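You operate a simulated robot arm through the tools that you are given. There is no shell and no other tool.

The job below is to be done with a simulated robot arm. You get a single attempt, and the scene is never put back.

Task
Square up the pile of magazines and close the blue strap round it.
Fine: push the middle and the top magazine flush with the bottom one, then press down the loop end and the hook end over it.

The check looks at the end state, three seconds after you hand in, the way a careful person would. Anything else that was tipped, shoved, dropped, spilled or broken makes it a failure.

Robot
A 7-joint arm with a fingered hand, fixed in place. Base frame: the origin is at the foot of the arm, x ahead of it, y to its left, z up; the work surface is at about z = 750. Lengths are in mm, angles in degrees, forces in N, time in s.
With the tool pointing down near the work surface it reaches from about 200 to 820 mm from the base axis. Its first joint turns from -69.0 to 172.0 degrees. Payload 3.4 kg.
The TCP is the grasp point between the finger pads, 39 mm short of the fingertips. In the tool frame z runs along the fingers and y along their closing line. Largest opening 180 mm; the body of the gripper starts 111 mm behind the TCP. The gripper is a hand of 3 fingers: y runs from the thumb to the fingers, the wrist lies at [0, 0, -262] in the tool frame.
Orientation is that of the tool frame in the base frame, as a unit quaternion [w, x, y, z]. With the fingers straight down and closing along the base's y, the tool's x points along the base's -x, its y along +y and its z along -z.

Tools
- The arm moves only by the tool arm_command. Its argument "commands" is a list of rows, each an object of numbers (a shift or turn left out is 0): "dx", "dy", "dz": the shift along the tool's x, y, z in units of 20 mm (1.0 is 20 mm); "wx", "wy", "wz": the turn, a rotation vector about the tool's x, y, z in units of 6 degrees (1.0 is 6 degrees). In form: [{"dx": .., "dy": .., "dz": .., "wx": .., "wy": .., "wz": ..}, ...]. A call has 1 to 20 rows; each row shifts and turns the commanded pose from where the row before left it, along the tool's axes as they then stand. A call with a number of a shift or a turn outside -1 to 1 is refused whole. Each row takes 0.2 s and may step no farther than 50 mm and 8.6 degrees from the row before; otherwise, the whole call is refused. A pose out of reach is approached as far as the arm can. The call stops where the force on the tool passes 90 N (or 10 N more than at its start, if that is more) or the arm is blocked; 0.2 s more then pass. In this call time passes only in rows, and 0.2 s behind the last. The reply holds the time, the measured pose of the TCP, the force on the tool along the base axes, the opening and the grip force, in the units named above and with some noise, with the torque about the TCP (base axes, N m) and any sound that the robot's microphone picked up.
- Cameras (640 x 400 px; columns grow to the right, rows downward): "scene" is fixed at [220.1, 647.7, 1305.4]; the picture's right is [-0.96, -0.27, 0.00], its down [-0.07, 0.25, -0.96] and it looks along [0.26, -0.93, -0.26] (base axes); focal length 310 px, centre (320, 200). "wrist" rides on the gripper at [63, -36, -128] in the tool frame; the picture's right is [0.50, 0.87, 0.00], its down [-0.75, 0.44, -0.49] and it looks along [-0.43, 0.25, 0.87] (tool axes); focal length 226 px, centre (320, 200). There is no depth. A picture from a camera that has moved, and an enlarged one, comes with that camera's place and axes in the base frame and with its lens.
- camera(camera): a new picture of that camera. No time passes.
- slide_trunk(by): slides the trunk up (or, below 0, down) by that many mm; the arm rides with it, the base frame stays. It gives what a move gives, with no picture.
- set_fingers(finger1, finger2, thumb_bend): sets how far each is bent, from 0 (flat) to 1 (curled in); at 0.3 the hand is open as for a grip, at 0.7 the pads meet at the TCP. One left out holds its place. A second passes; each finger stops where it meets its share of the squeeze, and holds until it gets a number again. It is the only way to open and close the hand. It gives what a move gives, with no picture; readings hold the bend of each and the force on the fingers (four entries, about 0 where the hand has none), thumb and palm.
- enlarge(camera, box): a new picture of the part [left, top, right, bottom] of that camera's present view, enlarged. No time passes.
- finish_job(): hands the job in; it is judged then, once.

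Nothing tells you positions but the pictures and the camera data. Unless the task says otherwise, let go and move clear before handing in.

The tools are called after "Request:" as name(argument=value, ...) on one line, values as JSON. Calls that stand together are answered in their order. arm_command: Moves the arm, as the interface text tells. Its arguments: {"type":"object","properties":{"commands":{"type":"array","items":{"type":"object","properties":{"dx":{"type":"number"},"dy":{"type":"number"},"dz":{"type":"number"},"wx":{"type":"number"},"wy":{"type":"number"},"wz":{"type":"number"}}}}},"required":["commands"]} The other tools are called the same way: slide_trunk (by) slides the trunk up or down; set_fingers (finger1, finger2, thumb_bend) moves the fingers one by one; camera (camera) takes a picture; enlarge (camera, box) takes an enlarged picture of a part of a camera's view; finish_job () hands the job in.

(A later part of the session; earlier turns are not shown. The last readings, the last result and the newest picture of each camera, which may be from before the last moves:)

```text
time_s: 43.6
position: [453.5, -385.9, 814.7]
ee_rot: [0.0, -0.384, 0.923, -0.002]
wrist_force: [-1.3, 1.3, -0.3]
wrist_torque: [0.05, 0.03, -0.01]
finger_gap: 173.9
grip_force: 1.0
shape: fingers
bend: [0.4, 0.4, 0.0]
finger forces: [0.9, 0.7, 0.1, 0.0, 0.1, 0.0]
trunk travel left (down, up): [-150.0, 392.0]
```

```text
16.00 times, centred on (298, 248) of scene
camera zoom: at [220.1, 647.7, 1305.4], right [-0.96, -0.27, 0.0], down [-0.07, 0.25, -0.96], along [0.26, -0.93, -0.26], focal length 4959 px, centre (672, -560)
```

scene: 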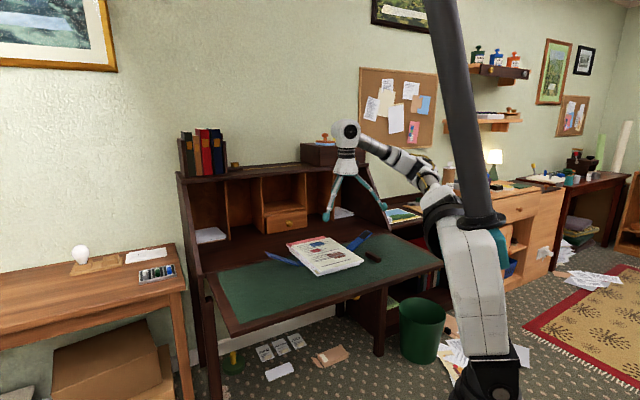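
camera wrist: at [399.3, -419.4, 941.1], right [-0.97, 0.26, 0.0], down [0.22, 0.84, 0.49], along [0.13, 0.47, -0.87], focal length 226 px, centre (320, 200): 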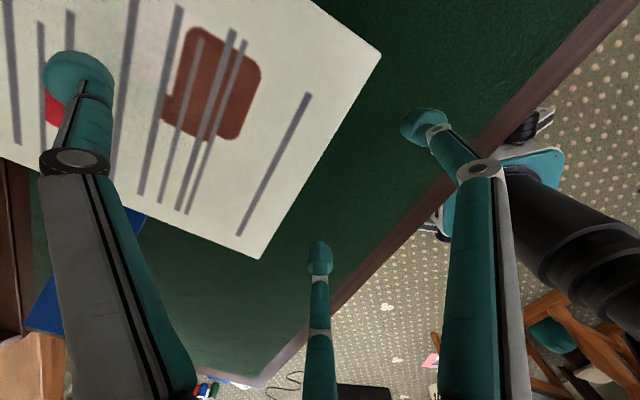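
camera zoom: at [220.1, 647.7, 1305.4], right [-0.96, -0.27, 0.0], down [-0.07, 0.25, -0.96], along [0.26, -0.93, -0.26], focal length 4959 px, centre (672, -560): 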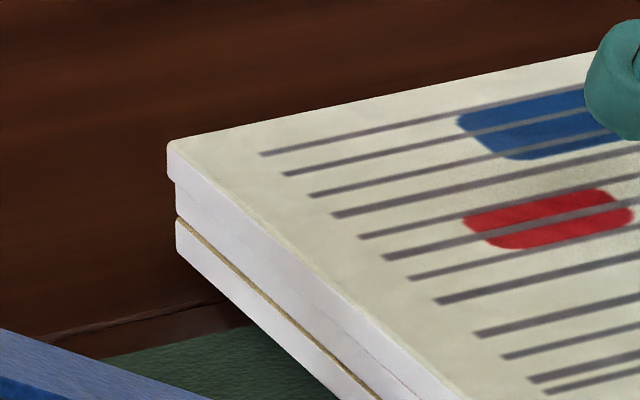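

The near edges now line up within about 1 mm. I'll back off and check from above again.

Request:
arm_command(commands=[{"dy": 0.4}, {"dy": 0.5}, {"dz": -1}, {"dz": -1}, {"dz": -0.4}, {"dy": 1, "dx": -1}, {"dy": 1, "dx": -1}, {"dy": 1, "dx": -1}])

Request:
enlarge(camera="wrist", box=[240, 20, 400, 120])

Request:
enlarge(camera="scene", box=[276, 228, 372, 288])

Request:
enlarge(camera="scene", box=[340, 250, 372, 270])

Request:
arm_command(commands=[{"dy": -1}, {"dy": -1}, {"dy": -1}, {"dy": -1}, {"dy": -1}, {"dy": -1}, {"dy": -1}, {"dy": -1}, {"dy": -1}, {"dy": -1}, {"dy": -1}, {"dy": -1}, {"dy": -0.4}])

Request:
enlarge(camera="wrist", box=[240, 20, 400, 120])

Request:
camera(camera="wrist")

```text
time_s: 45.4
position: [440.9, -284.9, 860.8]
ee_rot: [0.0, -0.384, 0.923, -0.002]
wrist_force: [-0.4, -0.2, -1.2]
wrist_torque: [-0.01, 0.01, 0.01]
finger_gap: 173.1
grip_force: 0.1
shape: fingers
bend: [0.4, 0.4, 0.0]
finger forces: [0.0, 0.0, 0.0, 0.1, 0.1, 0.0]
trunk travel left (down, up): [-150.0, 392.0]
```

```text
4.00 times, centred on (320, 70) of wrist
camera zoom: at [421.9, -354.7, 989.4], right [-0.97, 0.26, 0.0], down [0.22, 0.84, 0.49], along [0.13, 0.47, -0.87], focal length 904 px, centre (320, 720)
```

zoom: 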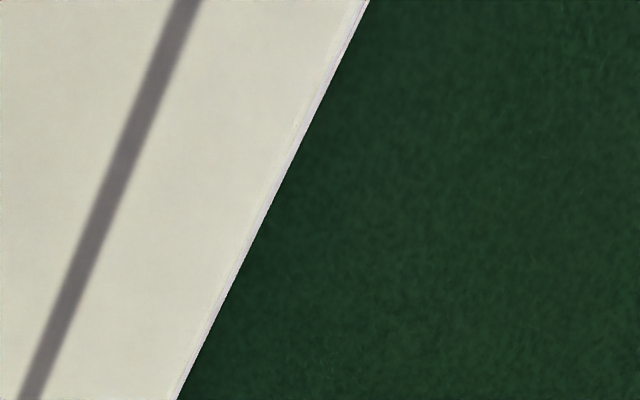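

```text
6.67 times, centred on (324, 258) of scene
camera zoom: at [220.1, 647.7, 1305.4], right [-0.96, -0.27, 0.0], down [-0.07, 0.25, -0.96], along [0.26, -0.93, -0.26], focal length 2066 px, centre (293, -187)
```

zoom: 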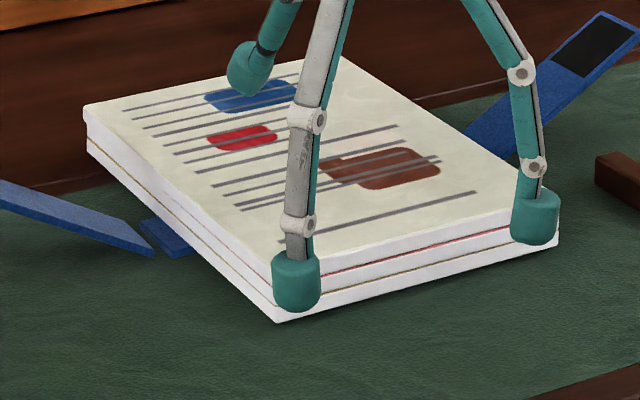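

```text
16.00 times, centred on (356, 260) of scene
camera zoom: at [220.1, 647.7, 1305.4], right [-0.96, -0.27, 0.0], down [-0.07, 0.25, -0.96], along [0.26, -0.93, -0.26], focal length 4959 px, centre (-256, -760)
```

zoom: 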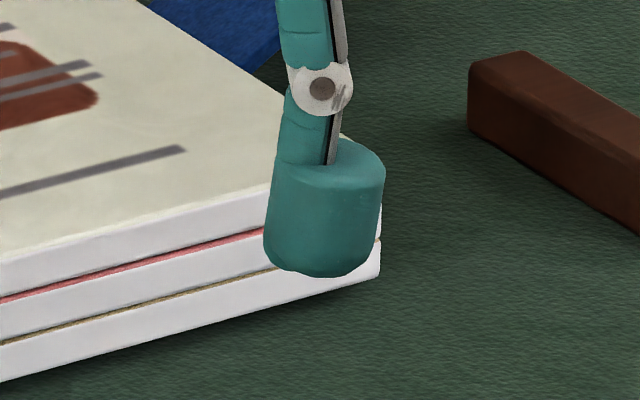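

```text
time_s: 48.2
position: [615.4, -462.1, 862.5]
ee_rot: [0.0, -0.383, 0.924, -0.001]
wrist_force: [0.4, 0.0, -0.8]
wrist_torque: [0.0, -0.02, -0.01]
finger_gap: 172.9
grip_force: 0.2
shape: fingers
bend: [0.4, 0.4, 0.0]
finger forces: [0.0, 0.0, 0.0, 0.0, 0.0, 0.1]
trunk travel left (down, up): [-150.0, 392.0]
```

```text
4.00 times, centred on (320, 70) of wrist
camera zoom: at [597.8, -531.6, 989.9], right [-0.97, 0.26, 0.0], down [0.22, 0.84, 0.49], along [0.13, 0.47, -0.87], focal length 904 px, centre (320, 720)
```

zoom: 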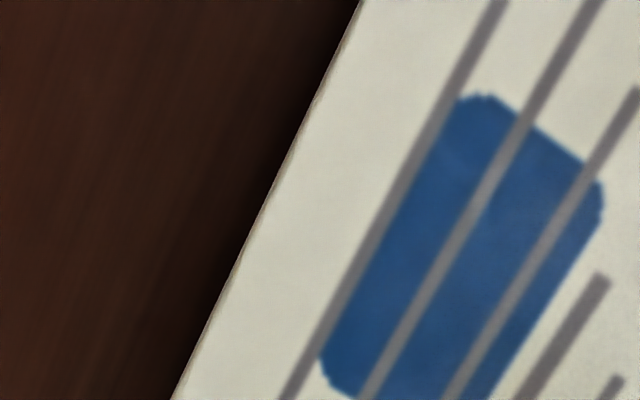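

```text
taken
camera wrist: at [597.8, -531.6, 989.9], right [-0.97, 0.26, 0.0], down [0.22, 0.84, 0.49], along [0.13, 0.47, -0.87], focal length 226 px, centre (320, 200)
```

wrist: 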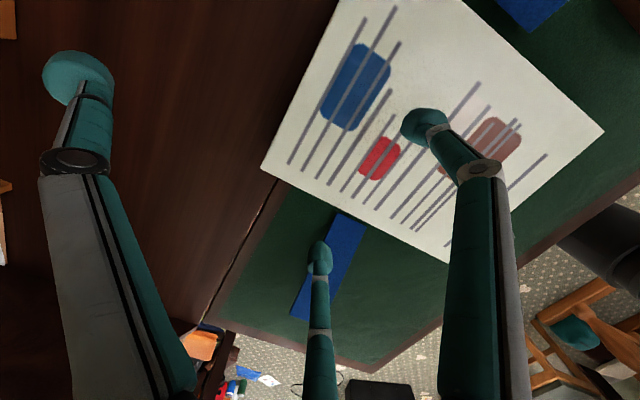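

Near and far edges now match within about 1 mm. I'll check the right-hand (+s) edge from directly above, staying high enough to clear the strap flap.

Request:
arm_command(commands=[{"dz": -1}, {"dz": -1}, {"dz": -1}, {"dx": -0.95, "dy": 0.6}, {"dx": -0.95, "dy": 0.6}, {"dx": -0.95, "dy": 0.6}, {"dx": -0.95, "dy": 0.6}, {"dx": -0.95, "dy": 0.6}])

Request:
camera(camera="wrist")

Request:
enlarge(camera="wrist", box=[200, 10, 360, 110])

Request:
enlarge(camera="wrist", box=[320, 40, 480, 140])

```text
time_s: 50.0
position: [641.1, -350.7, 923.0]
ee_rot: [0.0, -0.384, 0.924, -0.003]
wrist_force: [0.7, -0.3, -0.1]
wrist_torque: [-0.01, -0.01, -0.01]
finger_gap: 173.3
grip_force: 0.1
shape: fingers
bend: [0.4, 0.4, 0.0]
finger forces: [0.0, 0.1, 0.0, 0.0, 0.0, 0.0]
trunk travel left (down, up): [-150.0, 392.0]
```

```text
taken
camera wrist: at [622.0, -419.7, 1050.2], right [-0.97, 0.26, 0.0], down [0.22, 0.84, 0.49], along [0.13, 0.47, -0.87], focal length 226 px, centre (320, 200)
```

wrist: 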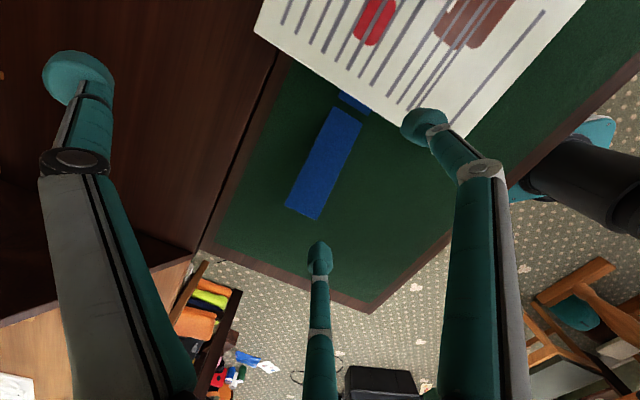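

```text
4.00 times, centred on (280, 60) of wrist
camera zoom: at [622.0, -419.7, 1050.2], right [-0.97, 0.26, 0.0], down [0.22, 0.84, 0.49], along [0.13, 0.47, -0.87], focal length 904 px, centre (480, 760)
```

zoom: 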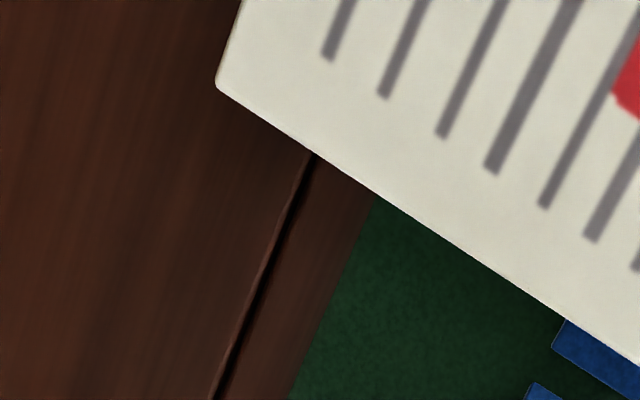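

```text
4.00 times, centred on (400, 90) of wrist
camera zoom: at [622.0, -419.7, 1050.2], right [-0.97, 0.26, 0.0], down [0.22, 0.84, 0.49], along [0.13, 0.47, -0.87], focal length 904 px, centre (0, 640)
```

zoom: 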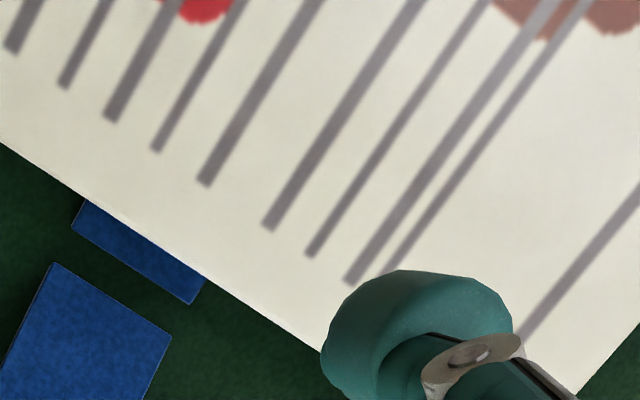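

The top is square to within about 2 mm on all sides, which is good. Now the strap: I'll measure the loop flap from this new viewpoint to get its true position and height.

Request:
enlarge(camera="wrist", box=[260, 80, 420, 180])

Request:
enlarge(camera="wrist", box=[240, 140, 400, 240])

```text
4.00 times, centred on (340, 130) of wrist
camera zoom: at [622.0, -419.7, 1050.2], right [-0.97, 0.26, 0.0], down [0.22, 0.84, 0.49], along [0.13, 0.47, -0.87], focal length 904 px, centre (240, 480)
```

zoom: 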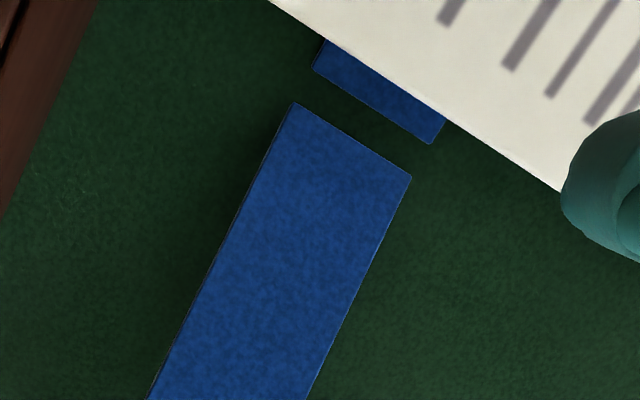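

```text
4.00 times, centred on (320, 190) of wrist
camera zoom: at [622.0, -419.7, 1050.2], right [-0.97, 0.26, 0.0], down [0.22, 0.84, 0.49], along [0.13, 0.47, -0.87], focal length 904 px, centre (320, 240)
```

zoom: 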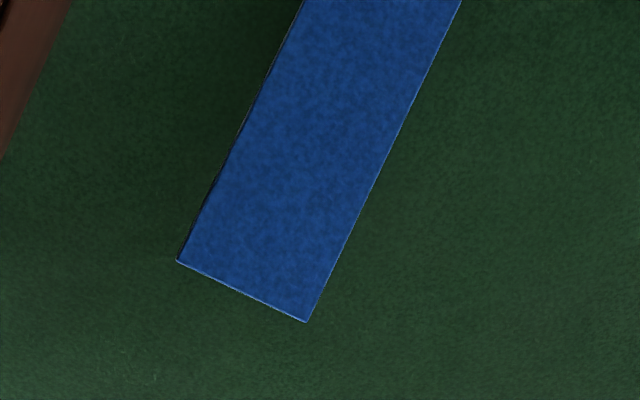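

The loop flap runs from about s=165, z=756 at its inner end up to s=282, z=820. I'll use finger 1 as a lifter with the other two curled in. Tilting the hand outward lets it slide under the flap from the near side, so I set that pose up clear of everything first.

Request:
set_fingers(finger1=0.4, finger2=0.7, thumb_bend=0.7)

Request:
arm_command(commands=[{"dy": 0.72, "dx": -0.914}, {"dy": 0.72, "dx": -0.914}, {"dy": 0.72, "dx": -0.914}, {"dy": 0.72, "dx": -0.914}, {"dy": 0.72, "dx": -0.914}, {"dy": 0.72, "dx": -0.914}, {"dy": 0.72, "dx": -0.914}])

Request:
arm_command(commands=[{"wx": 0.9375}, {"wx": 0.9375}, {"wx": 0.9375}, {"wx": 0.9375}, {"wx": 0.9375}, {"wx": 0.9375}, {"wx": 0.9375}, {"wx": 0.9375}])

Request:
camera(camera="wrist")

Request:
enlarge(camera="scene", box=[230, 160, 390, 260])

```text
time_s: 51.0
position: [640.7, -351.1, 922.9]
ee_rot: [0.001, -0.383, 0.924, -0.001]
wrist_force: [0.3, -0.9, -0.3]
wrist_torque: [0.0, 0.01, 0.02]
finger_gap: 62.9
grip_force: 0.0
shape: fingers
bend: [0.4, 0.7, 0.7]
finger forces: [0.1, 0.1, 0.0, 0.0, 0.0, 0.1]
trunk travel left (down, up): [-150.0, 392.0]
```

```text
time_s: 52.6
position: [659.7, -189.7, 921.7]
ee_rot: [0.001, -0.384, 0.923, -0.003]
wrist_force: [0.2, -0.8, -0.5]
wrist_torque: [-0.04, 0.0, 0.0]
finger_gap: 62.9
grip_force: 0.0
shape: fingers
bend: [0.4, 0.7, 0.7]
finger forces: [0.0, 0.0, 0.0, 0.1, 0.1, 0.1]
trunk travel left (down, up): [-150.0, 392.0]
```

```text
time_s: 54.4
position: [659.3, -189.2, 921.3]
ee_rot: [0.147, -0.354, 0.853, -0.355]
wrist_force: [0.1, 0.1, -0.5]
wrist_torque: [-0.02, 0.03, -0.04]
finger_gap: 62.8
grip_force: 0.0
shape: fingers
bend: [0.4, 0.7, 0.7]
finger forces: [0.0, 0.0, 0.0, 0.1, 0.0, 0.0]
trunk travel left (down, up): [-150.0, 392.0]
```

```text
taken
camera wrist: at [568.9, -187.2, 1037.5], right [-0.78, 0.08, -0.61], down [0.07, 1.0, 0.04], along [0.62, -0.01, -0.79], focal length 226 px, centre (320, 200)
```

wrist: 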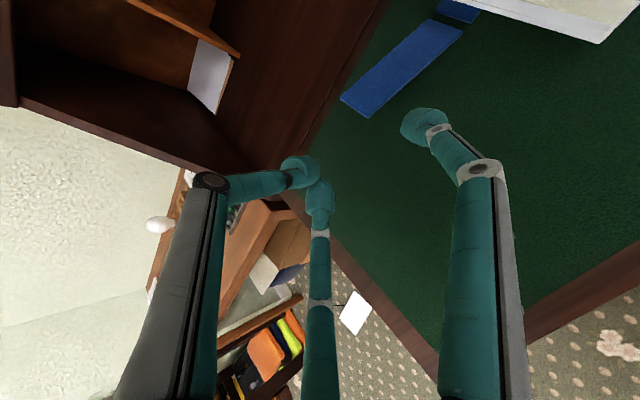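

```text
4.00 times, centred on (310, 210) of scene
camera zoom: at [220.1, 647.7, 1305.4], right [-0.96, -0.27, 0.0], down [-0.07, 0.25, -0.96], along [0.26, -0.93, -0.26], focal length 1240 px, centre (360, 160)
```

zoom: 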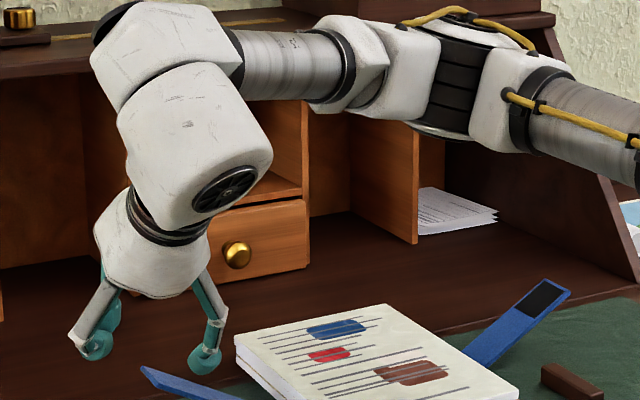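

Request:
arm_command(commands=[{"dy": 0.6, "dz": 0.6, "dx": -0.3}, {"dy": 0.6, "dz": 0.6}, {"dy": 0.6, "dz": 0.6}, {"dy": 0.6, "dz": 0.6}, {"dy": 0.6, "dz": 0.6}])

Request:
camera(camera="wrist")

Request:
enlarge(camera="scene", box=[230, 190, 358, 270])

```text
time_s: 55.6
position: [665.1, -186.1, 837.9]
ee_rot: [0.148, -0.354, 0.853, -0.355]
wrist_force: [0.9, -0.6, 0.3]
wrist_torque: [0.0, -0.02, -0.03]
finger_gap: 62.9
grip_force: 0.1
shape: fingers
bend: [0.4, 0.7, 0.7]
finger forces: [0.1, 0.0, 0.0, 0.0, 0.0, 0.0]
trunk travel left (down, up): [-150.0, 392.0]
```

```text
taken
camera wrist: at [574.0, -184.6, 952.6], right [-0.79, 0.08, -0.61], down [0.07, 1.0, 0.04], along [0.61, -0.01, -0.79], focal length 226 px, centre (320, 200)
```

wrist: 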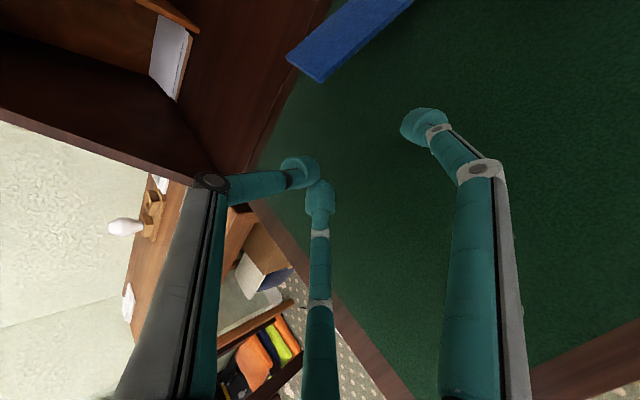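

```text
5.00 times, centred on (294, 230) of scene
camera zoom: at [220.1, 647.7, 1305.4], right [-0.96, -0.27, 0.0], down [-0.07, 0.25, -0.96], along [0.26, -0.93, -0.26], focal length 1550 px, centre (450, 50)
```

zoom: 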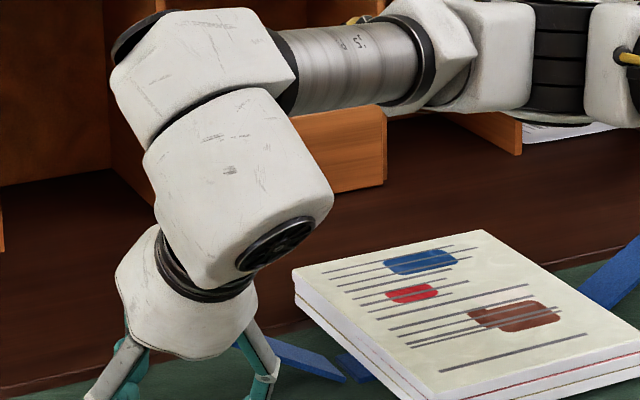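

Request:
enlarge(camera="scene", box=[230, 230, 326, 290])

```text
6.67 times, centred on (278, 260) of scene
camera zoom: at [220.1, 647.7, 1305.4], right [-0.96, -0.27, 0.0], down [-0.07, 0.25, -0.96], along [0.26, -0.93, -0.26], focal length 2066 px, centre (600, -200)
```

zoom: 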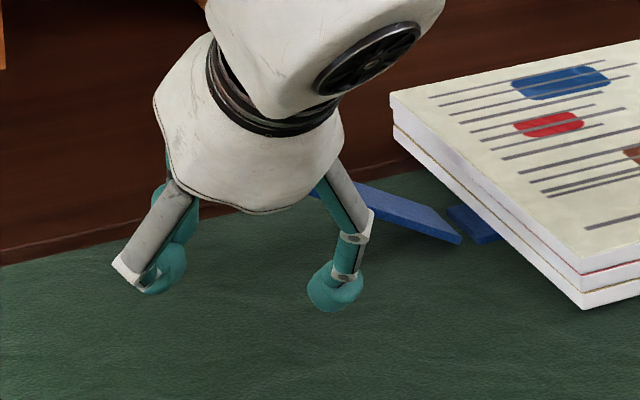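

Request:
arm_command(commands=[{"dy": 0.28, "dz": 0.28}, {"dy": -0.59, "dz": 0.59}, {"dy": -0.59, "dz": 0.59}])

Request:
camera(camera="wrist")

Request:
enlarge(camera="scene", box=[230, 230, 326, 290])

```text
time_s: 56.4
position: [687.3, -209.4, 829.1]
ee_rot: [0.147, -0.354, 0.853, -0.355]
wrist_force: [-0.3, 0.3, -0.4]
wrist_torque: [-0.01, -0.01, 0.0]
finger_gap: 62.9
grip_force: 0.0
shape: fingers
bend: [0.4, 0.7, 0.7]
finger forces: [0.0, 0.1, 0.0, 0.0, 0.0, 0.1]
trunk travel left (down, up): [-150.0, 392.0]
```

```text
taken
camera wrist: at [597.0, -207.9, 944.6], right [-0.79, 0.08, -0.61], down [0.07, 1.0, 0.04], along [0.61, -0.01, -0.79], focal length 226 px, centre (320, 200)
```

wrist: 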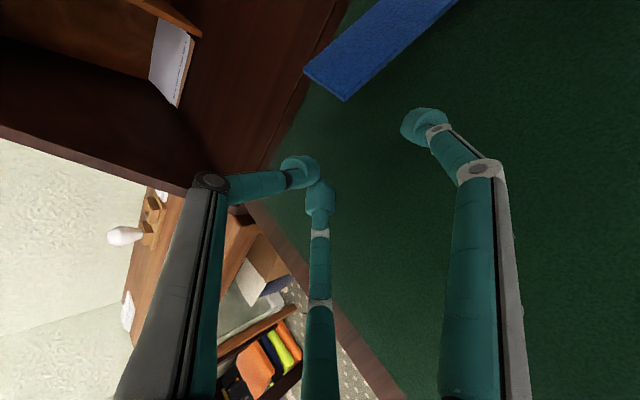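

```text
6.67 times, centred on (278, 260) of scene
camera zoom: at [220.1, 647.7, 1305.4], right [-0.96, -0.27, 0.0], down [-0.07, 0.25, -0.96], along [0.26, -0.93, -0.26], focal length 2066 px, centre (600, -200)
```

zoom: 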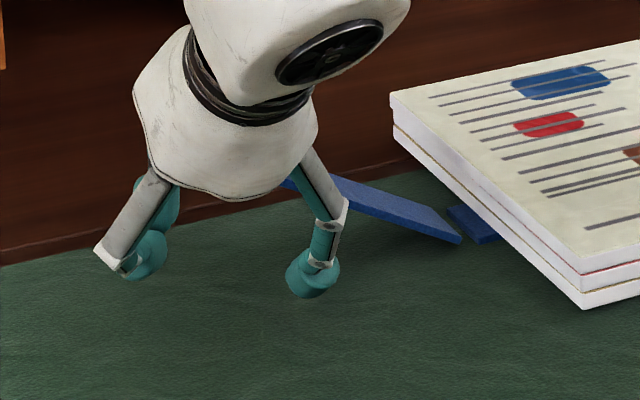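

Request:
arm_command(commands=[{"dy": -0.35, "dz": 0.35}, {"dy": -0.35, "dz": 0.35}])

Request:
enlarge(camera="wrist", box=[280, 20, 520, 170])

Request:
enlarge(camera="scene", box=[246, 240, 326, 290])

```text
time_s: 57.0
position: [702.5, -223.3, 828.5]
ee_rot: [0.147, -0.355, 0.853, -0.355]
wrist_force: [-0.7, -0.2, -0.6]
wrist_torque: [0.03, 0.03, -0.02]
finger_gap: 62.7
grip_force: 0.1
shape: fingers
bend: [0.4, 0.7, 0.7]
finger forces: [0.0, 0.1, 0.1, 0.1, 0.0, 0.0]
trunk travel left (down, up): [-150.0, 392.0]
```

```text
2.67 times, centred on (400, 95) of wrist
camera zoom: at [611.2, -221.1, 944.9], right [-0.79, 0.08, -0.61], down [0.07, 1.0, 0.04], along [0.61, -0.01, -0.79], focal length 603 px, centre (107, 480)
```

zoom: 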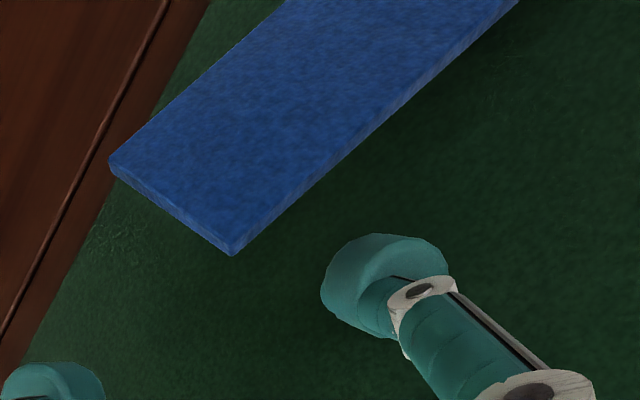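

```text
8.00 times, centred on (286, 265) of scene
camera zoom: at [220.1, 647.7, 1305.4], right [-0.96, -0.27, 0.0], down [-0.07, 0.25, -0.96], along [0.26, -0.93, -0.26], focal length 2480 px, centre (592, -320)
```

zoom: 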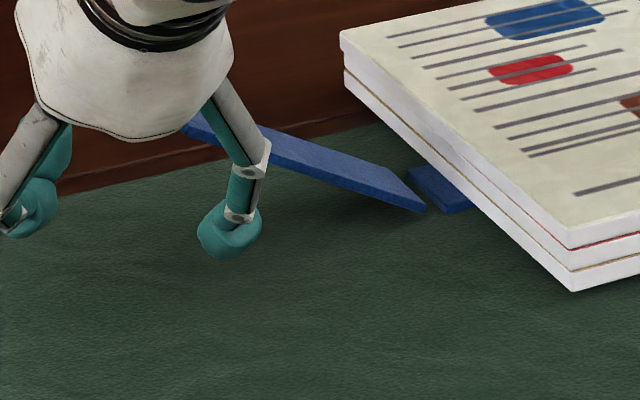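

Request:
arm_command(commands=[{"dy": -0.35, "dz": 0.35}, {"dy": -0.35, "dz": 0.35}])

Request:
enlarge(camera="wrist", box=[280, 20, 520, 170])

Request:
enlarge(camera="scene", box=[246, 240, 326, 290])

```text
time_s: 57.6
position: [716.0, -237.8, 829.3]
ee_rot: [0.148, -0.354, 0.853, -0.355]
wrist_force: [0.8, 0.0, -0.6]
wrist_torque: [0.02, 0.02, 0.03]
finger_gap: 62.8
grip_force: 0.1
shape: fingers
bend: [0.4, 0.7, 0.7]
finger forces: [0.1, 0.1, 0.0, 0.0, 0.0, 0.0]
trunk travel left (down, up): [-150.0, 392.0]
```

```text
2.67 times, centred on (400, 95) of wrist
camera zoom: at [625.7, -235.8, 945.1], right [-0.79, 0.08, -0.61], down [0.07, 1.0, 0.04], along [0.62, -0.01, -0.79], focal length 603 px, centre (107, 480)
```

zoom: 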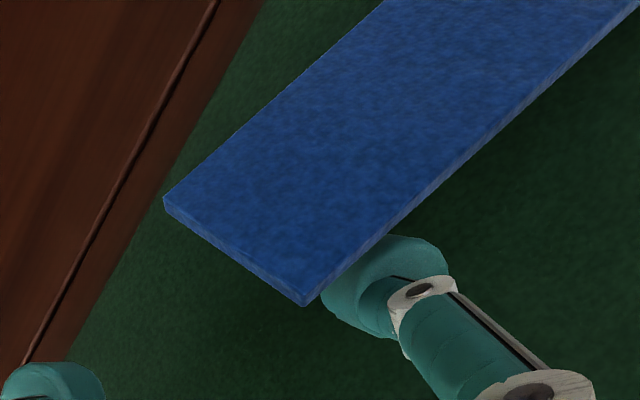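

```text
8.00 times, centred on (286, 265) of scene
camera zoom: at [220.1, 647.7, 1305.4], right [-0.96, -0.27, 0.0], down [-0.07, 0.25, -0.96], along [0.26, -0.93, -0.26], focal length 2480 px, centre (592, -320)
```

zoom: 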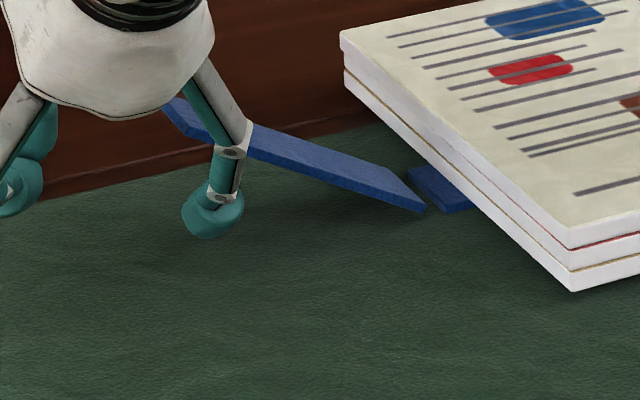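

Request:
arm_command(commands=[{"dy": -0.15, "dz": 0.15}, {"dy": -0.15, "dz": 0.15}])

Request:
enlarge(camera="wrist", box=[280, 20, 520, 170])

```text
time_s: 58.2
position: [722.4, -243.9, 830.1]
ee_rot: [0.146, -0.354, 0.853, -0.355]
wrist_force: [0.7, 0.3, 0.4]
wrist_torque: [0.0, 0.0, 0.0]
finger_gap: 63.1
grip_force: 0.0
shape: fingers
bend: [0.4, 0.7, 0.7]
finger forces: [0.1, 0.1, 0.1, 0.0, 0.0, 0.1]
trunk travel left (down, up): [-150.0, 392.0]
```

```text
2.67 times, centred on (400, 95) of wrist
camera zoom: at [631.5, -241.9, 945.0], right [-0.79, 0.08, -0.61], down [0.07, 1.0, 0.04], along [0.61, -0.01, -0.79], focal length 603 px, centre (107, 480)
```

zoom: 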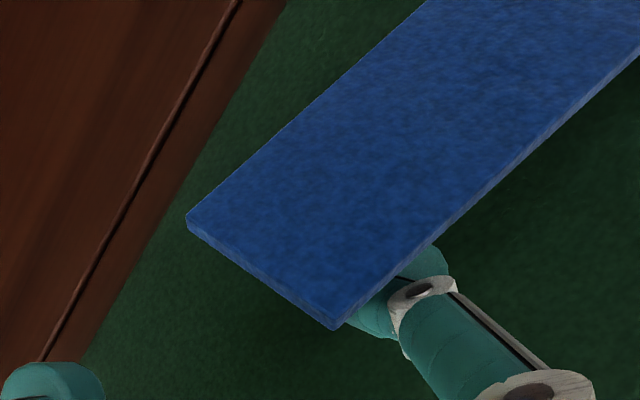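

The knob is under the flap with no contact force yet. I'll lift slowly and follow the flap's arc.

Request:
arm_command(commands=[{"dy": -0.25, "dz": -0.25}, {"dy": -0.25, "dz": -0.25}, {"dx": 0.15, "dy": -0.39, "dz": -0.39}, {"dx": 0.16, "dy": -0.39, "dz": -0.39}])

Request:
enlarge(camera="wrist", box=[280, 20, 520, 170])

Request:
enlarge(camera="scene", box=[246, 230, 342, 290])

```text
time_s: 59.2
position: [718.4, -247.4, 865.5]
ee_rot: [0.147, -0.355, 0.853, -0.355]
wrist_force: [0.4, 0.3, 0.2]
wrist_torque: [0.0, 0.0, 0.02]
finger_gap: 62.9
grip_force: 0.0
shape: fingers
bend: [0.4, 0.7, 0.7]
finger forces: [0.1, 0.0, 0.1, 0.0, 0.1, 0.1]
trunk travel left (down, up): [-150.0, 392.0]
```

```text
2.67 times, centred on (400, 95) of wrist
camera zoom: at [627.1, -245.9, 981.2], right [-0.79, 0.08, -0.61], down [0.07, 1.0, 0.04], along [0.61, -0.01, -0.79], focal length 603 px, centre (107, 480)
```

zoom: 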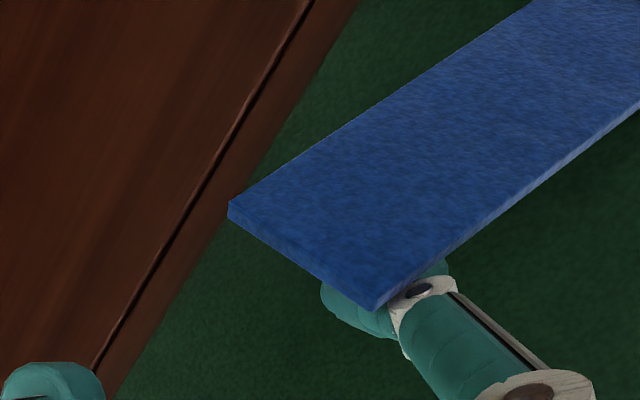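

```text
6.67 times, centred on (294, 260) of scene
camera zoom: at [220.1, 647.7, 1305.4], right [-0.96, -0.27, 0.0], down [-0.07, 0.25, -0.96], along [0.26, -0.93, -0.26], focal length 2066 px, centre (493, -200)
```

zoom: 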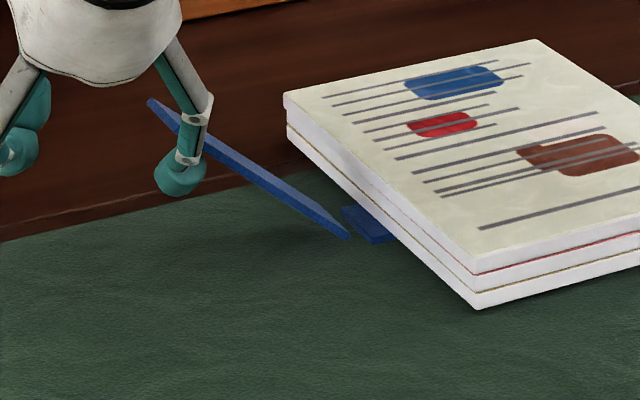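

The flap is lifting freely on the finger. I'll continue along the arc.

Request:
arm_command(commands=[{"dx": 0.35, "dy": -0.32, "dz": -0.32}, {"dx": 0.35, "dy": -0.32, "dz": -0.32}, {"dx": 0.31, "dy": -0.28, "dz": -0.28}, {"dx": 0.31, "dy": -0.28, "dz": -0.28}])

Request:
enlarge(camera="wrist", box=[280, 20, 520, 170])

Request:
enlarge(camera="scene", box=[246, 220, 342, 280])

```text
time_s: 60.2
position: [699.1, -266.8, 899.8]
ee_rot: [0.148, -0.354, 0.852, -0.355]
wrist_force: [-0.5, -0.1, -0.6]
wrist_torque: [-0.06, 0.01, 0.01]
finger_gap: 62.7
grip_force: 0.0
shape: fingers
bend: [0.4, 0.7, 0.7]
finger forces: [0.1, 0.0, 0.0, 0.1, 0.1, 0.1]
trunk travel left (down, up): [-150.0, 392.0]
```

```text
2.67 times, centred on (400, 95) of wrist
camera zoom: at [607.5, -264.9, 1015.1], right [-0.79, 0.08, -0.61], down [0.07, 1.0, 0.04], along [0.62, -0.01, -0.79], focal length 603 px, centre (107, 480)
```

zoom: 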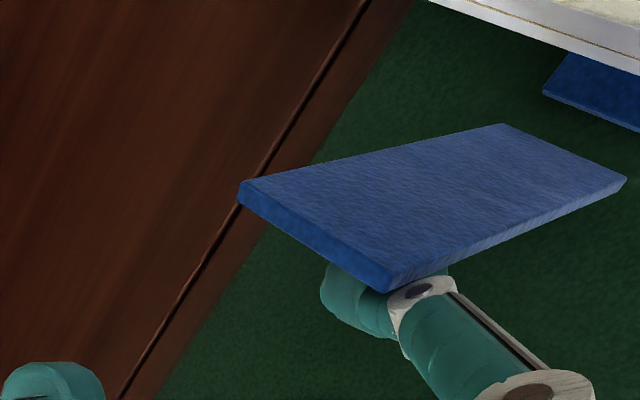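

```text
6.67 times, centred on (294, 250) of scene
camera zoom: at [220.1, 647.7, 1305.4], right [-0.96, -0.27, 0.0], down [-0.07, 0.25, -0.96], along [0.26, -0.93, -0.26], focal length 2066 px, centre (493, -133)
```

zoom: 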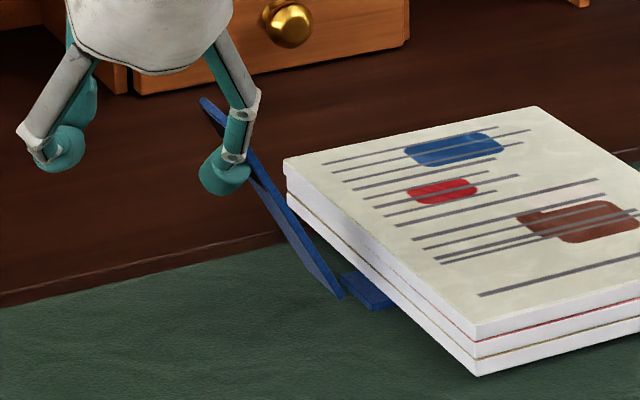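

Request:
arm_command(commands=[{"dx": 0.4, "dy": -0.22, "dz": -0.22}, {"dx": 0.4, "dy": -0.22, "dz": -0.22}, {"dx": 0.45, "dy": -0.16, "dz": -0.16}, {"dx": 0.45, "dy": -0.16, "dz": -0.16}])

Request:
enlarge(camera="wrist", box=[280, 0, 600, 200])

Request:
enlarge(camera="scene", box=[256, 210, 352, 270])

```text
time_s: 61.2
position: [674.7, -290.5, 921.5]
ee_rot: [0.148, -0.354, 0.852, -0.355]
wrist_force: [-0.4, -0.6, -0.7]
wrist_torque: [-0.02, 0.0, 0.0]
finger_gap: 63.0
grip_force: 0.0
shape: fingers
bend: [0.4, 0.7, 0.7]
finger forces: [0.0, 0.1, 0.0, 0.0, 0.1, 0.1]
trunk travel left (down, up): [-150.0, 392.0]
```

```text
2.00 times, centred on (440, 100) of wrist
camera zoom: at [583.8, -288.5, 1036.8], right [-0.79, 0.08, -0.61], down [0.07, 1.0, 0.04], along [0.62, -0.01, -0.79], focal length 452 px, centre (80, 400)
```

zoom: 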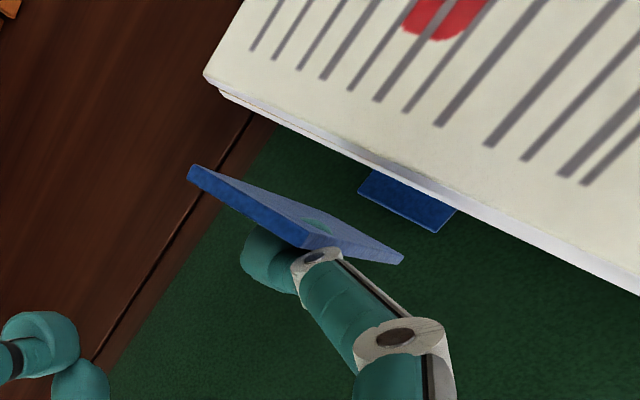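

```text
6.67 times, centred on (304, 240) of scene
camera zoom: at [220.1, 647.7, 1305.4], right [-0.96, -0.27, 0.0], down [-0.07, 0.25, -0.96], along [0.26, -0.93, -0.26], focal length 2066 px, centre (427, -67)
```

zoom: 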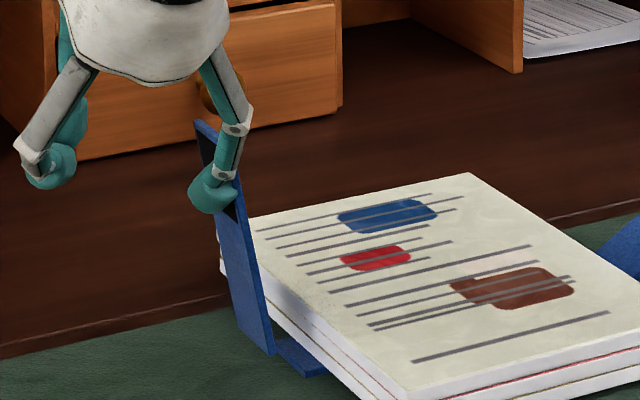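

Request:
arm_command(commands=[{"dx": 0.45, "dy": -0.1, "dz": -0.1}, {"dx": 0.48, "dy": -0.08, "dz": -0.08}, {"dx": 0.5, "dy": -0.04, "dz": -0.04}])

Request:
enlarge(camera="wrist", box=[280, 0, 600, 200])

Request:
enlarge(camera="scene", box=[256, 210, 352, 270])

```text
time_s: 62.0
position: [654.9, -310.3, 927.8]
ee_rot: [0.148, -0.354, 0.853, -0.355]
wrist_force: [0.1, -1.0, -0.4]
wrist_torque: [0.0, 0.02, 0.0]
finger_gap: 62.6
grip_force: 0.0
shape: fingers
bend: [0.4, 0.7, 0.7]
finger forces: [0.0, 0.0, 0.1, 0.0, 0.0, 0.1]
trunk travel left (down, up): [-150.0, 392.0]
```

```text
2.00 times, centred on (440, 100) of wrist
camera zoom: at [563.5, -309.6, 1043.2], right [-0.79, 0.08, -0.61], down [0.07, 1.0, 0.04], along [0.62, -0.01, -0.79], focal length 452 px, centre (80, 400)
```

zoom: 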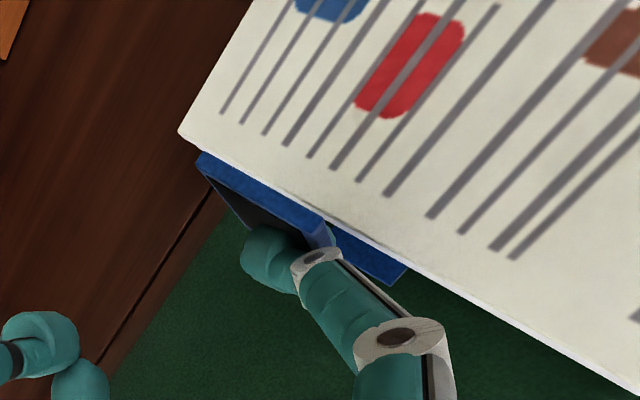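

```text
6.67 times, centred on (304, 240) of scene
camera zoom: at [220.1, 647.7, 1305.4], right [-0.96, -0.27, 0.0], down [-0.07, 0.25, -0.96], along [0.26, -0.93, -0.26], focal length 2066 px, centre (427, -67)
```

zoom: 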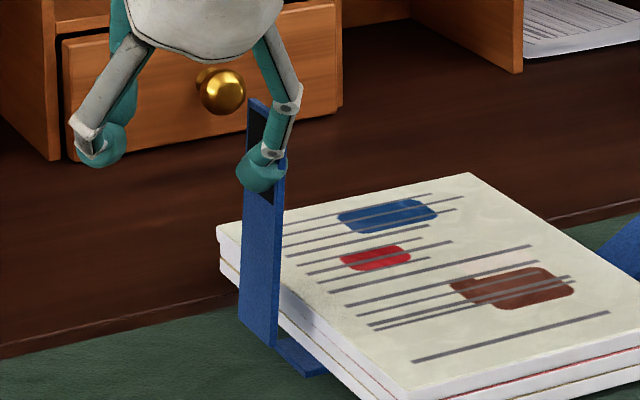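

Request:
arm_command(commands=[{"dx": 0.5}, {"dx": 0.5, "dy": 0.03, "dz": 0.03}, {"dx": 0.5, "dy": 0.08, "dz": 0.08}, {"dx": 0.5, "dy": 0.1, "dz": 0.1}])

Request:
enlarge(camera="wrist", box=[280, 0, 600, 200])

Request:
enlarge(camera="scene", box=[256, 210, 352, 270])

```text
time_s: 63.0
position: [625.8, -339.1, 920.7]
ee_rot: [0.148, -0.354, 0.853, -0.354]
wrist_force: [-0.6, -0.8, 0.0]
wrist_torque: [0.01, 0.03, 0.0]
finger_gap: 62.8
grip_force: 0.0
shape: fingers
bend: [0.4, 0.7, 0.7]
finger forces: [0.1, 0.0, 0.0, 0.1, 0.0, 0.1]
trunk travel left (down, up): [-150.0, 392.0]
```

```text
2.00 times, centred on (440, 100) of wrist
camera zoom: at [535.5, -337.6, 1037.1], right [-0.79, 0.08, -0.61], down [0.07, 1.0, 0.04], along [0.61, -0.01, -0.79], focal length 452 px, centre (80, 400)
```

zoom: 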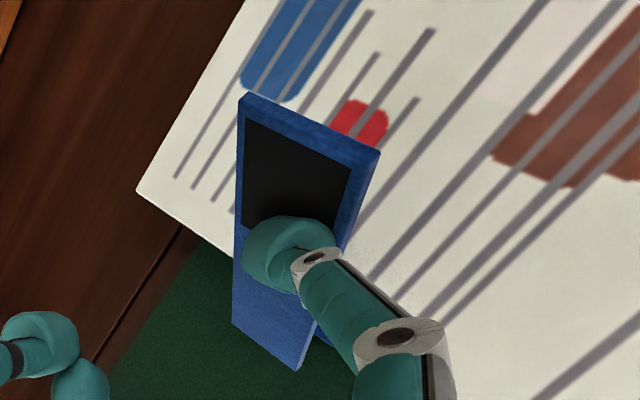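

```text
6.67 times, centred on (304, 240) of scene
camera zoom: at [220.1, 647.7, 1305.4], right [-0.96, -0.27, 0.0], down [-0.07, 0.25, -0.96], along [0.26, -0.93, -0.26], focal length 2066 px, centre (427, -67)
```

zoom: 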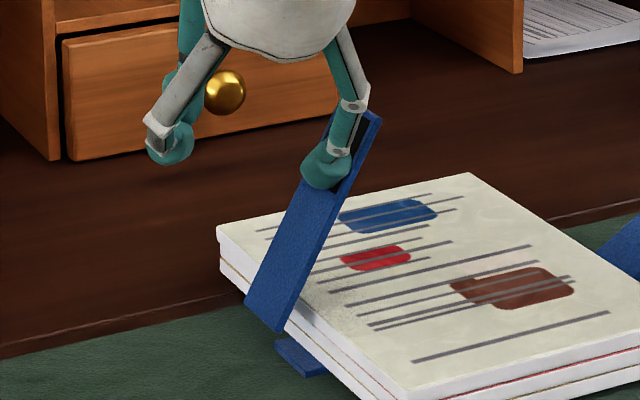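

The flap has passed vertical and is pivoting neatly over the pile. I'll keep following it down.

Request:
arm_command(commands=[{"dx": 0.48, "dy": 0.12, "dz": 0.12}, {"dx": 0.48, "dy": 0.14, "dz": 0.14}, {"dx": 0.45, "dy": 0.18, "dz": 0.18}, {"dx": 0.45, "dy": 0.22, "dz": 0.22}])

Request:
enlarge(camera="wrist", box=[280, 0, 600, 200])

Request:
enlarge(camera="scene", box=[266, 220, 362, 280])

```text
time_s: 64.0
position: [600.1, -365.9, 902.0]
ee_rot: [0.147, -0.354, 0.853, -0.355]
wrist_force: [-0.5, -0.2, 0.1]
wrist_torque: [0.0, -0.03, 0.0]
finger_gap: 62.9
grip_force: 0.0
shape: fingers
bend: [0.4, 0.7, 0.7]
finger forces: [0.0, 0.1, 0.0, 0.0, 0.1, 0.0]
trunk travel left (down, up): [-150.0, 392.0]
```

```text
2.00 times, centred on (440, 100) of wrist
camera zoom: at [509.3, -363.9, 1017.8], right [-0.79, 0.08, -0.61], down [0.07, 1.0, 0.04], along [0.61, -0.01, -0.79], focal length 452 px, centre (80, 400)
```

zoom: 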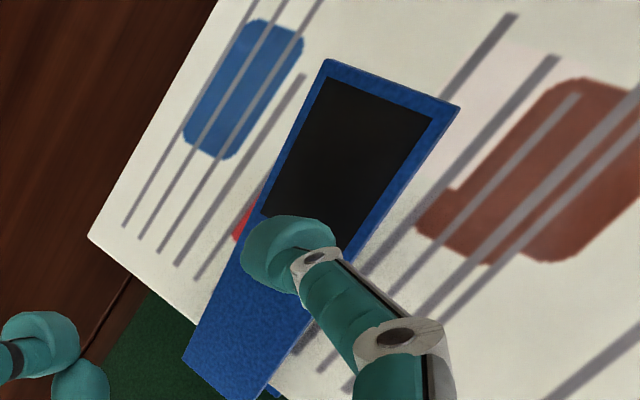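

```text
6.67 times, centred on (314, 250) of scene
camera zoom: at [220.1, 647.7, 1305.4], right [-0.96, -0.27, 0.0], down [-0.07, 0.25, -0.96], along [0.26, -0.93, -0.26], focal length 2066 px, centre (360, -133)
```

zoom: 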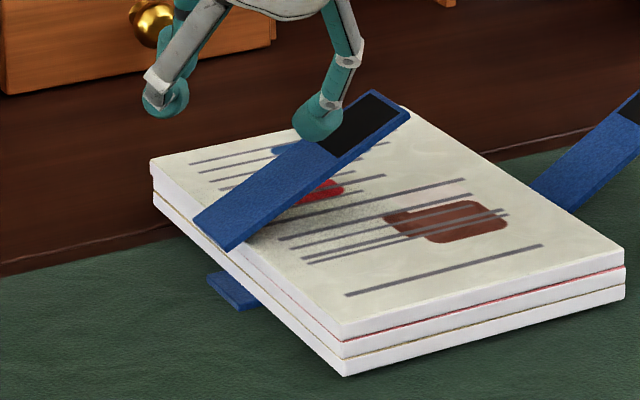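

Request:
arm_command(commands=[{"dx": 0.5, "dy": 0.26, "dz": 0.26}, {"dx": 0.45, "dy": 0.3, "dz": 0.3}, {"dx": 0.4, "dy": 0.3, "dz": 0.3}])

Request:
enlarge(camera="wrist", box=[280, 0, 600, 200])

Request:
enlarge(camera="scene", box=[266, 220, 362, 280])

```text
time_s: 64.8
position: [581.9, -384.8, 878.1]
ee_rot: [0.148, -0.354, 0.852, -0.355]
wrist_force: [0.1, 0.1, 0.1]
wrist_torque: [0.02, 0.01, 0.03]
finger_gap: 62.9
grip_force: 0.4
shape: fingers
bend: [0.4, 0.7, 0.7]
finger forces: [0.2, 0.0, 0.0, 0.0, 0.0, 0.1]
trunk travel left (down, up): [-150.0, 392.0]
```

```text
2.00 times, centred on (440, 100) of wrist
camera zoom: at [490.6, -382.9, 993.4], right [-0.79, 0.08, -0.61], down [0.07, 1.0, 0.04], along [0.62, -0.01, -0.79], focal length 452 px, centre (80, 400)
```

zoom: 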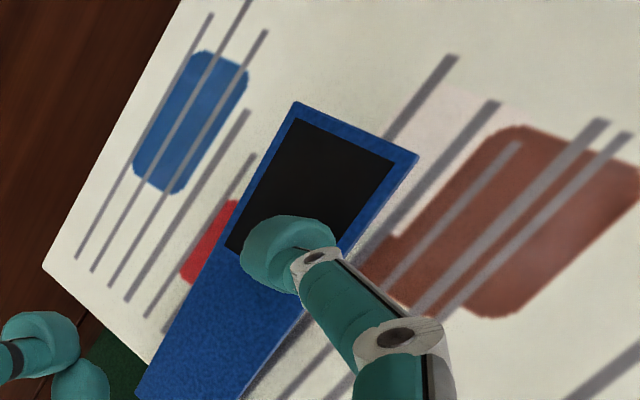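

```text
6.67 times, centred on (314, 250) of scene
camera zoom: at [220.1, 647.7, 1305.4], right [-0.96, -0.27, 0.0], down [-0.07, 0.25, -0.96], along [0.26, -0.93, -0.26], focal length 2066 px, centre (360, -133)
```

zoom: 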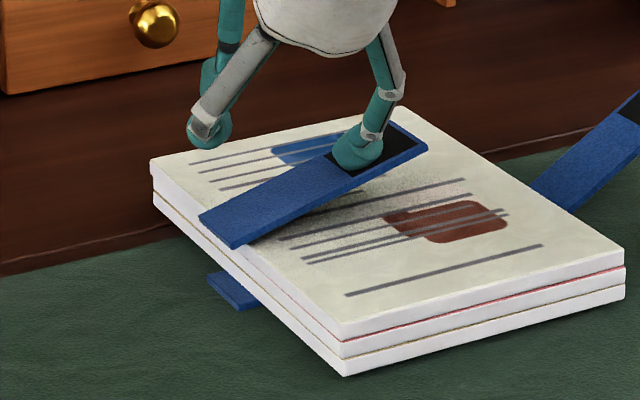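

Request:
arm_command(commands=[{"dx": 0.25, "dy": 0.3, "dz": 0.3}, {"dx": 0.2, "dy": 0.2, "dz": 0.2}, {"dy": 0.15, "dz": 0.15}])

Request:
enlarge(camera="scene", box=[266, 220, 362, 280])

```text
time_s: 65.6
position: [576.4, -391.1, 859.7]
ee_rot: [0.147, -0.355, 0.852, -0.354]
wrist_force: [-0.1, -0.5, 0.6]
wrist_torque: [0.02, -0.01, 0.0]
finger_gap: 62.8
grip_force: 0.0
shape: fingers
bend: [0.4, 0.7, 0.7]
finger forces: [0.0, 0.1, 0.0, 0.0, 0.0, 0.0]
trunk travel left (down, up): [-150.0, 392.0]
```

```text
6.67 times, centred on (314, 250) of scene
camera zoom: at [220.1, 647.7, 1305.4], right [-0.96, -0.27, 0.0], down [-0.07, 0.25, -0.96], along [0.26, -0.93, -0.26], focal length 2066 px, centre (360, -133)
```

zoom: 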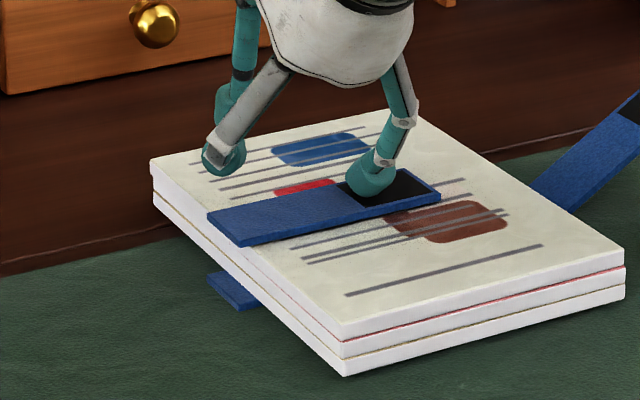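

The loop end is almost flat. I'll press it down gently and watch the force.

Request:
arm_command(commands=[{"dy": 0.1, "dz": 0.1}, {"dy": 0.1, "dz": 0.1}])

Request:
enlarge(camera="scene", box=[276, 228, 356, 278])

```text
time_s: 66.2
position: [574.0, -391.4, 854.0]
ee_rot: [0.147, -0.353, 0.853, -0.354]
wrist_force: [0.8, 0.2, 2.3]
wrist_torque: [-0.05, 0.09, -0.03]
finger_gap: 62.2
grip_force: 0.5
shape: fingers
bend: [0.4, 0.7, 0.7]
finger forces: [1.4, 0.0, 0.0, 0.0, 0.1, 0.1]
trunk travel left (down, up): [-150.0, 392.0]
```

```text
8.00 times, centred on (316, 253) of scene
camera zoom: at [220.1, 647.7, 1305.4], right [-0.96, -0.27, 0.0], down [-0.07, 0.25, -0.96], along [0.26, -0.93, -0.26], focal length 2480 px, centre (352, -224)
```

zoom: 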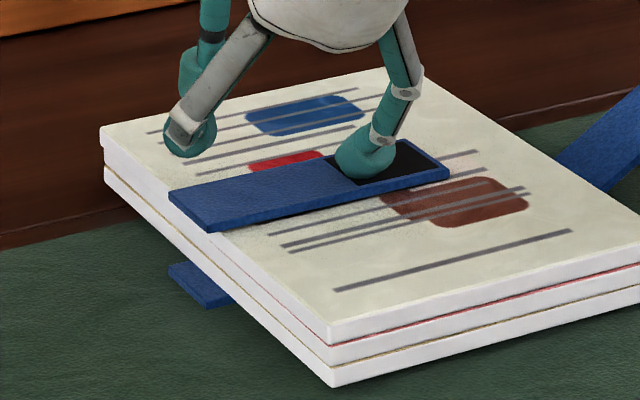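

Request:
arm_command(commands=[{"dy": 0.08, "dz": 0.08}, {"dy": 0.08, "dz": 0.08}, {"dy": 0.08, "dz": 0.08}])

Request:
enlarge(camera="scene", box=[276, 228, 356, 278])

```text
time_s: 67.0
position: [574.7, -390.5, 848.2]
ee_rot: [0.148, -0.354, 0.853, -0.355]
wrist_force: [-1.1, 1.1, 8.0]
wrist_torque: [-0.42, 0.45, -0.08]
finger_gap: 59.4
grip_force: 4.0
shape: fingers
bend: [0.42, 0.7, 0.7]
finger forces: [8.6, 0.0, 0.1, 0.1, 0.0, 0.0]
trunk travel left (down, up): [-150.0, 392.0]
```

```text
8.00 times, centred on (316, 253) of scene
camera zoom: at [220.1, 647.7, 1305.4], right [-0.96, -0.27, 0.0], down [-0.07, 0.25, -0.96], along [0.26, -0.93, -0.26], focal length 2480 px, centre (352, -224)
```

zoom: 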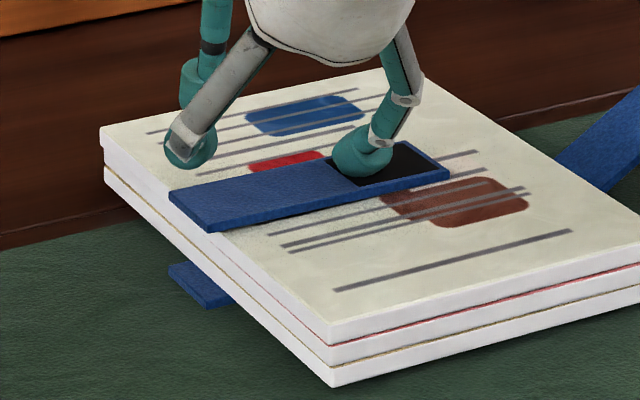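

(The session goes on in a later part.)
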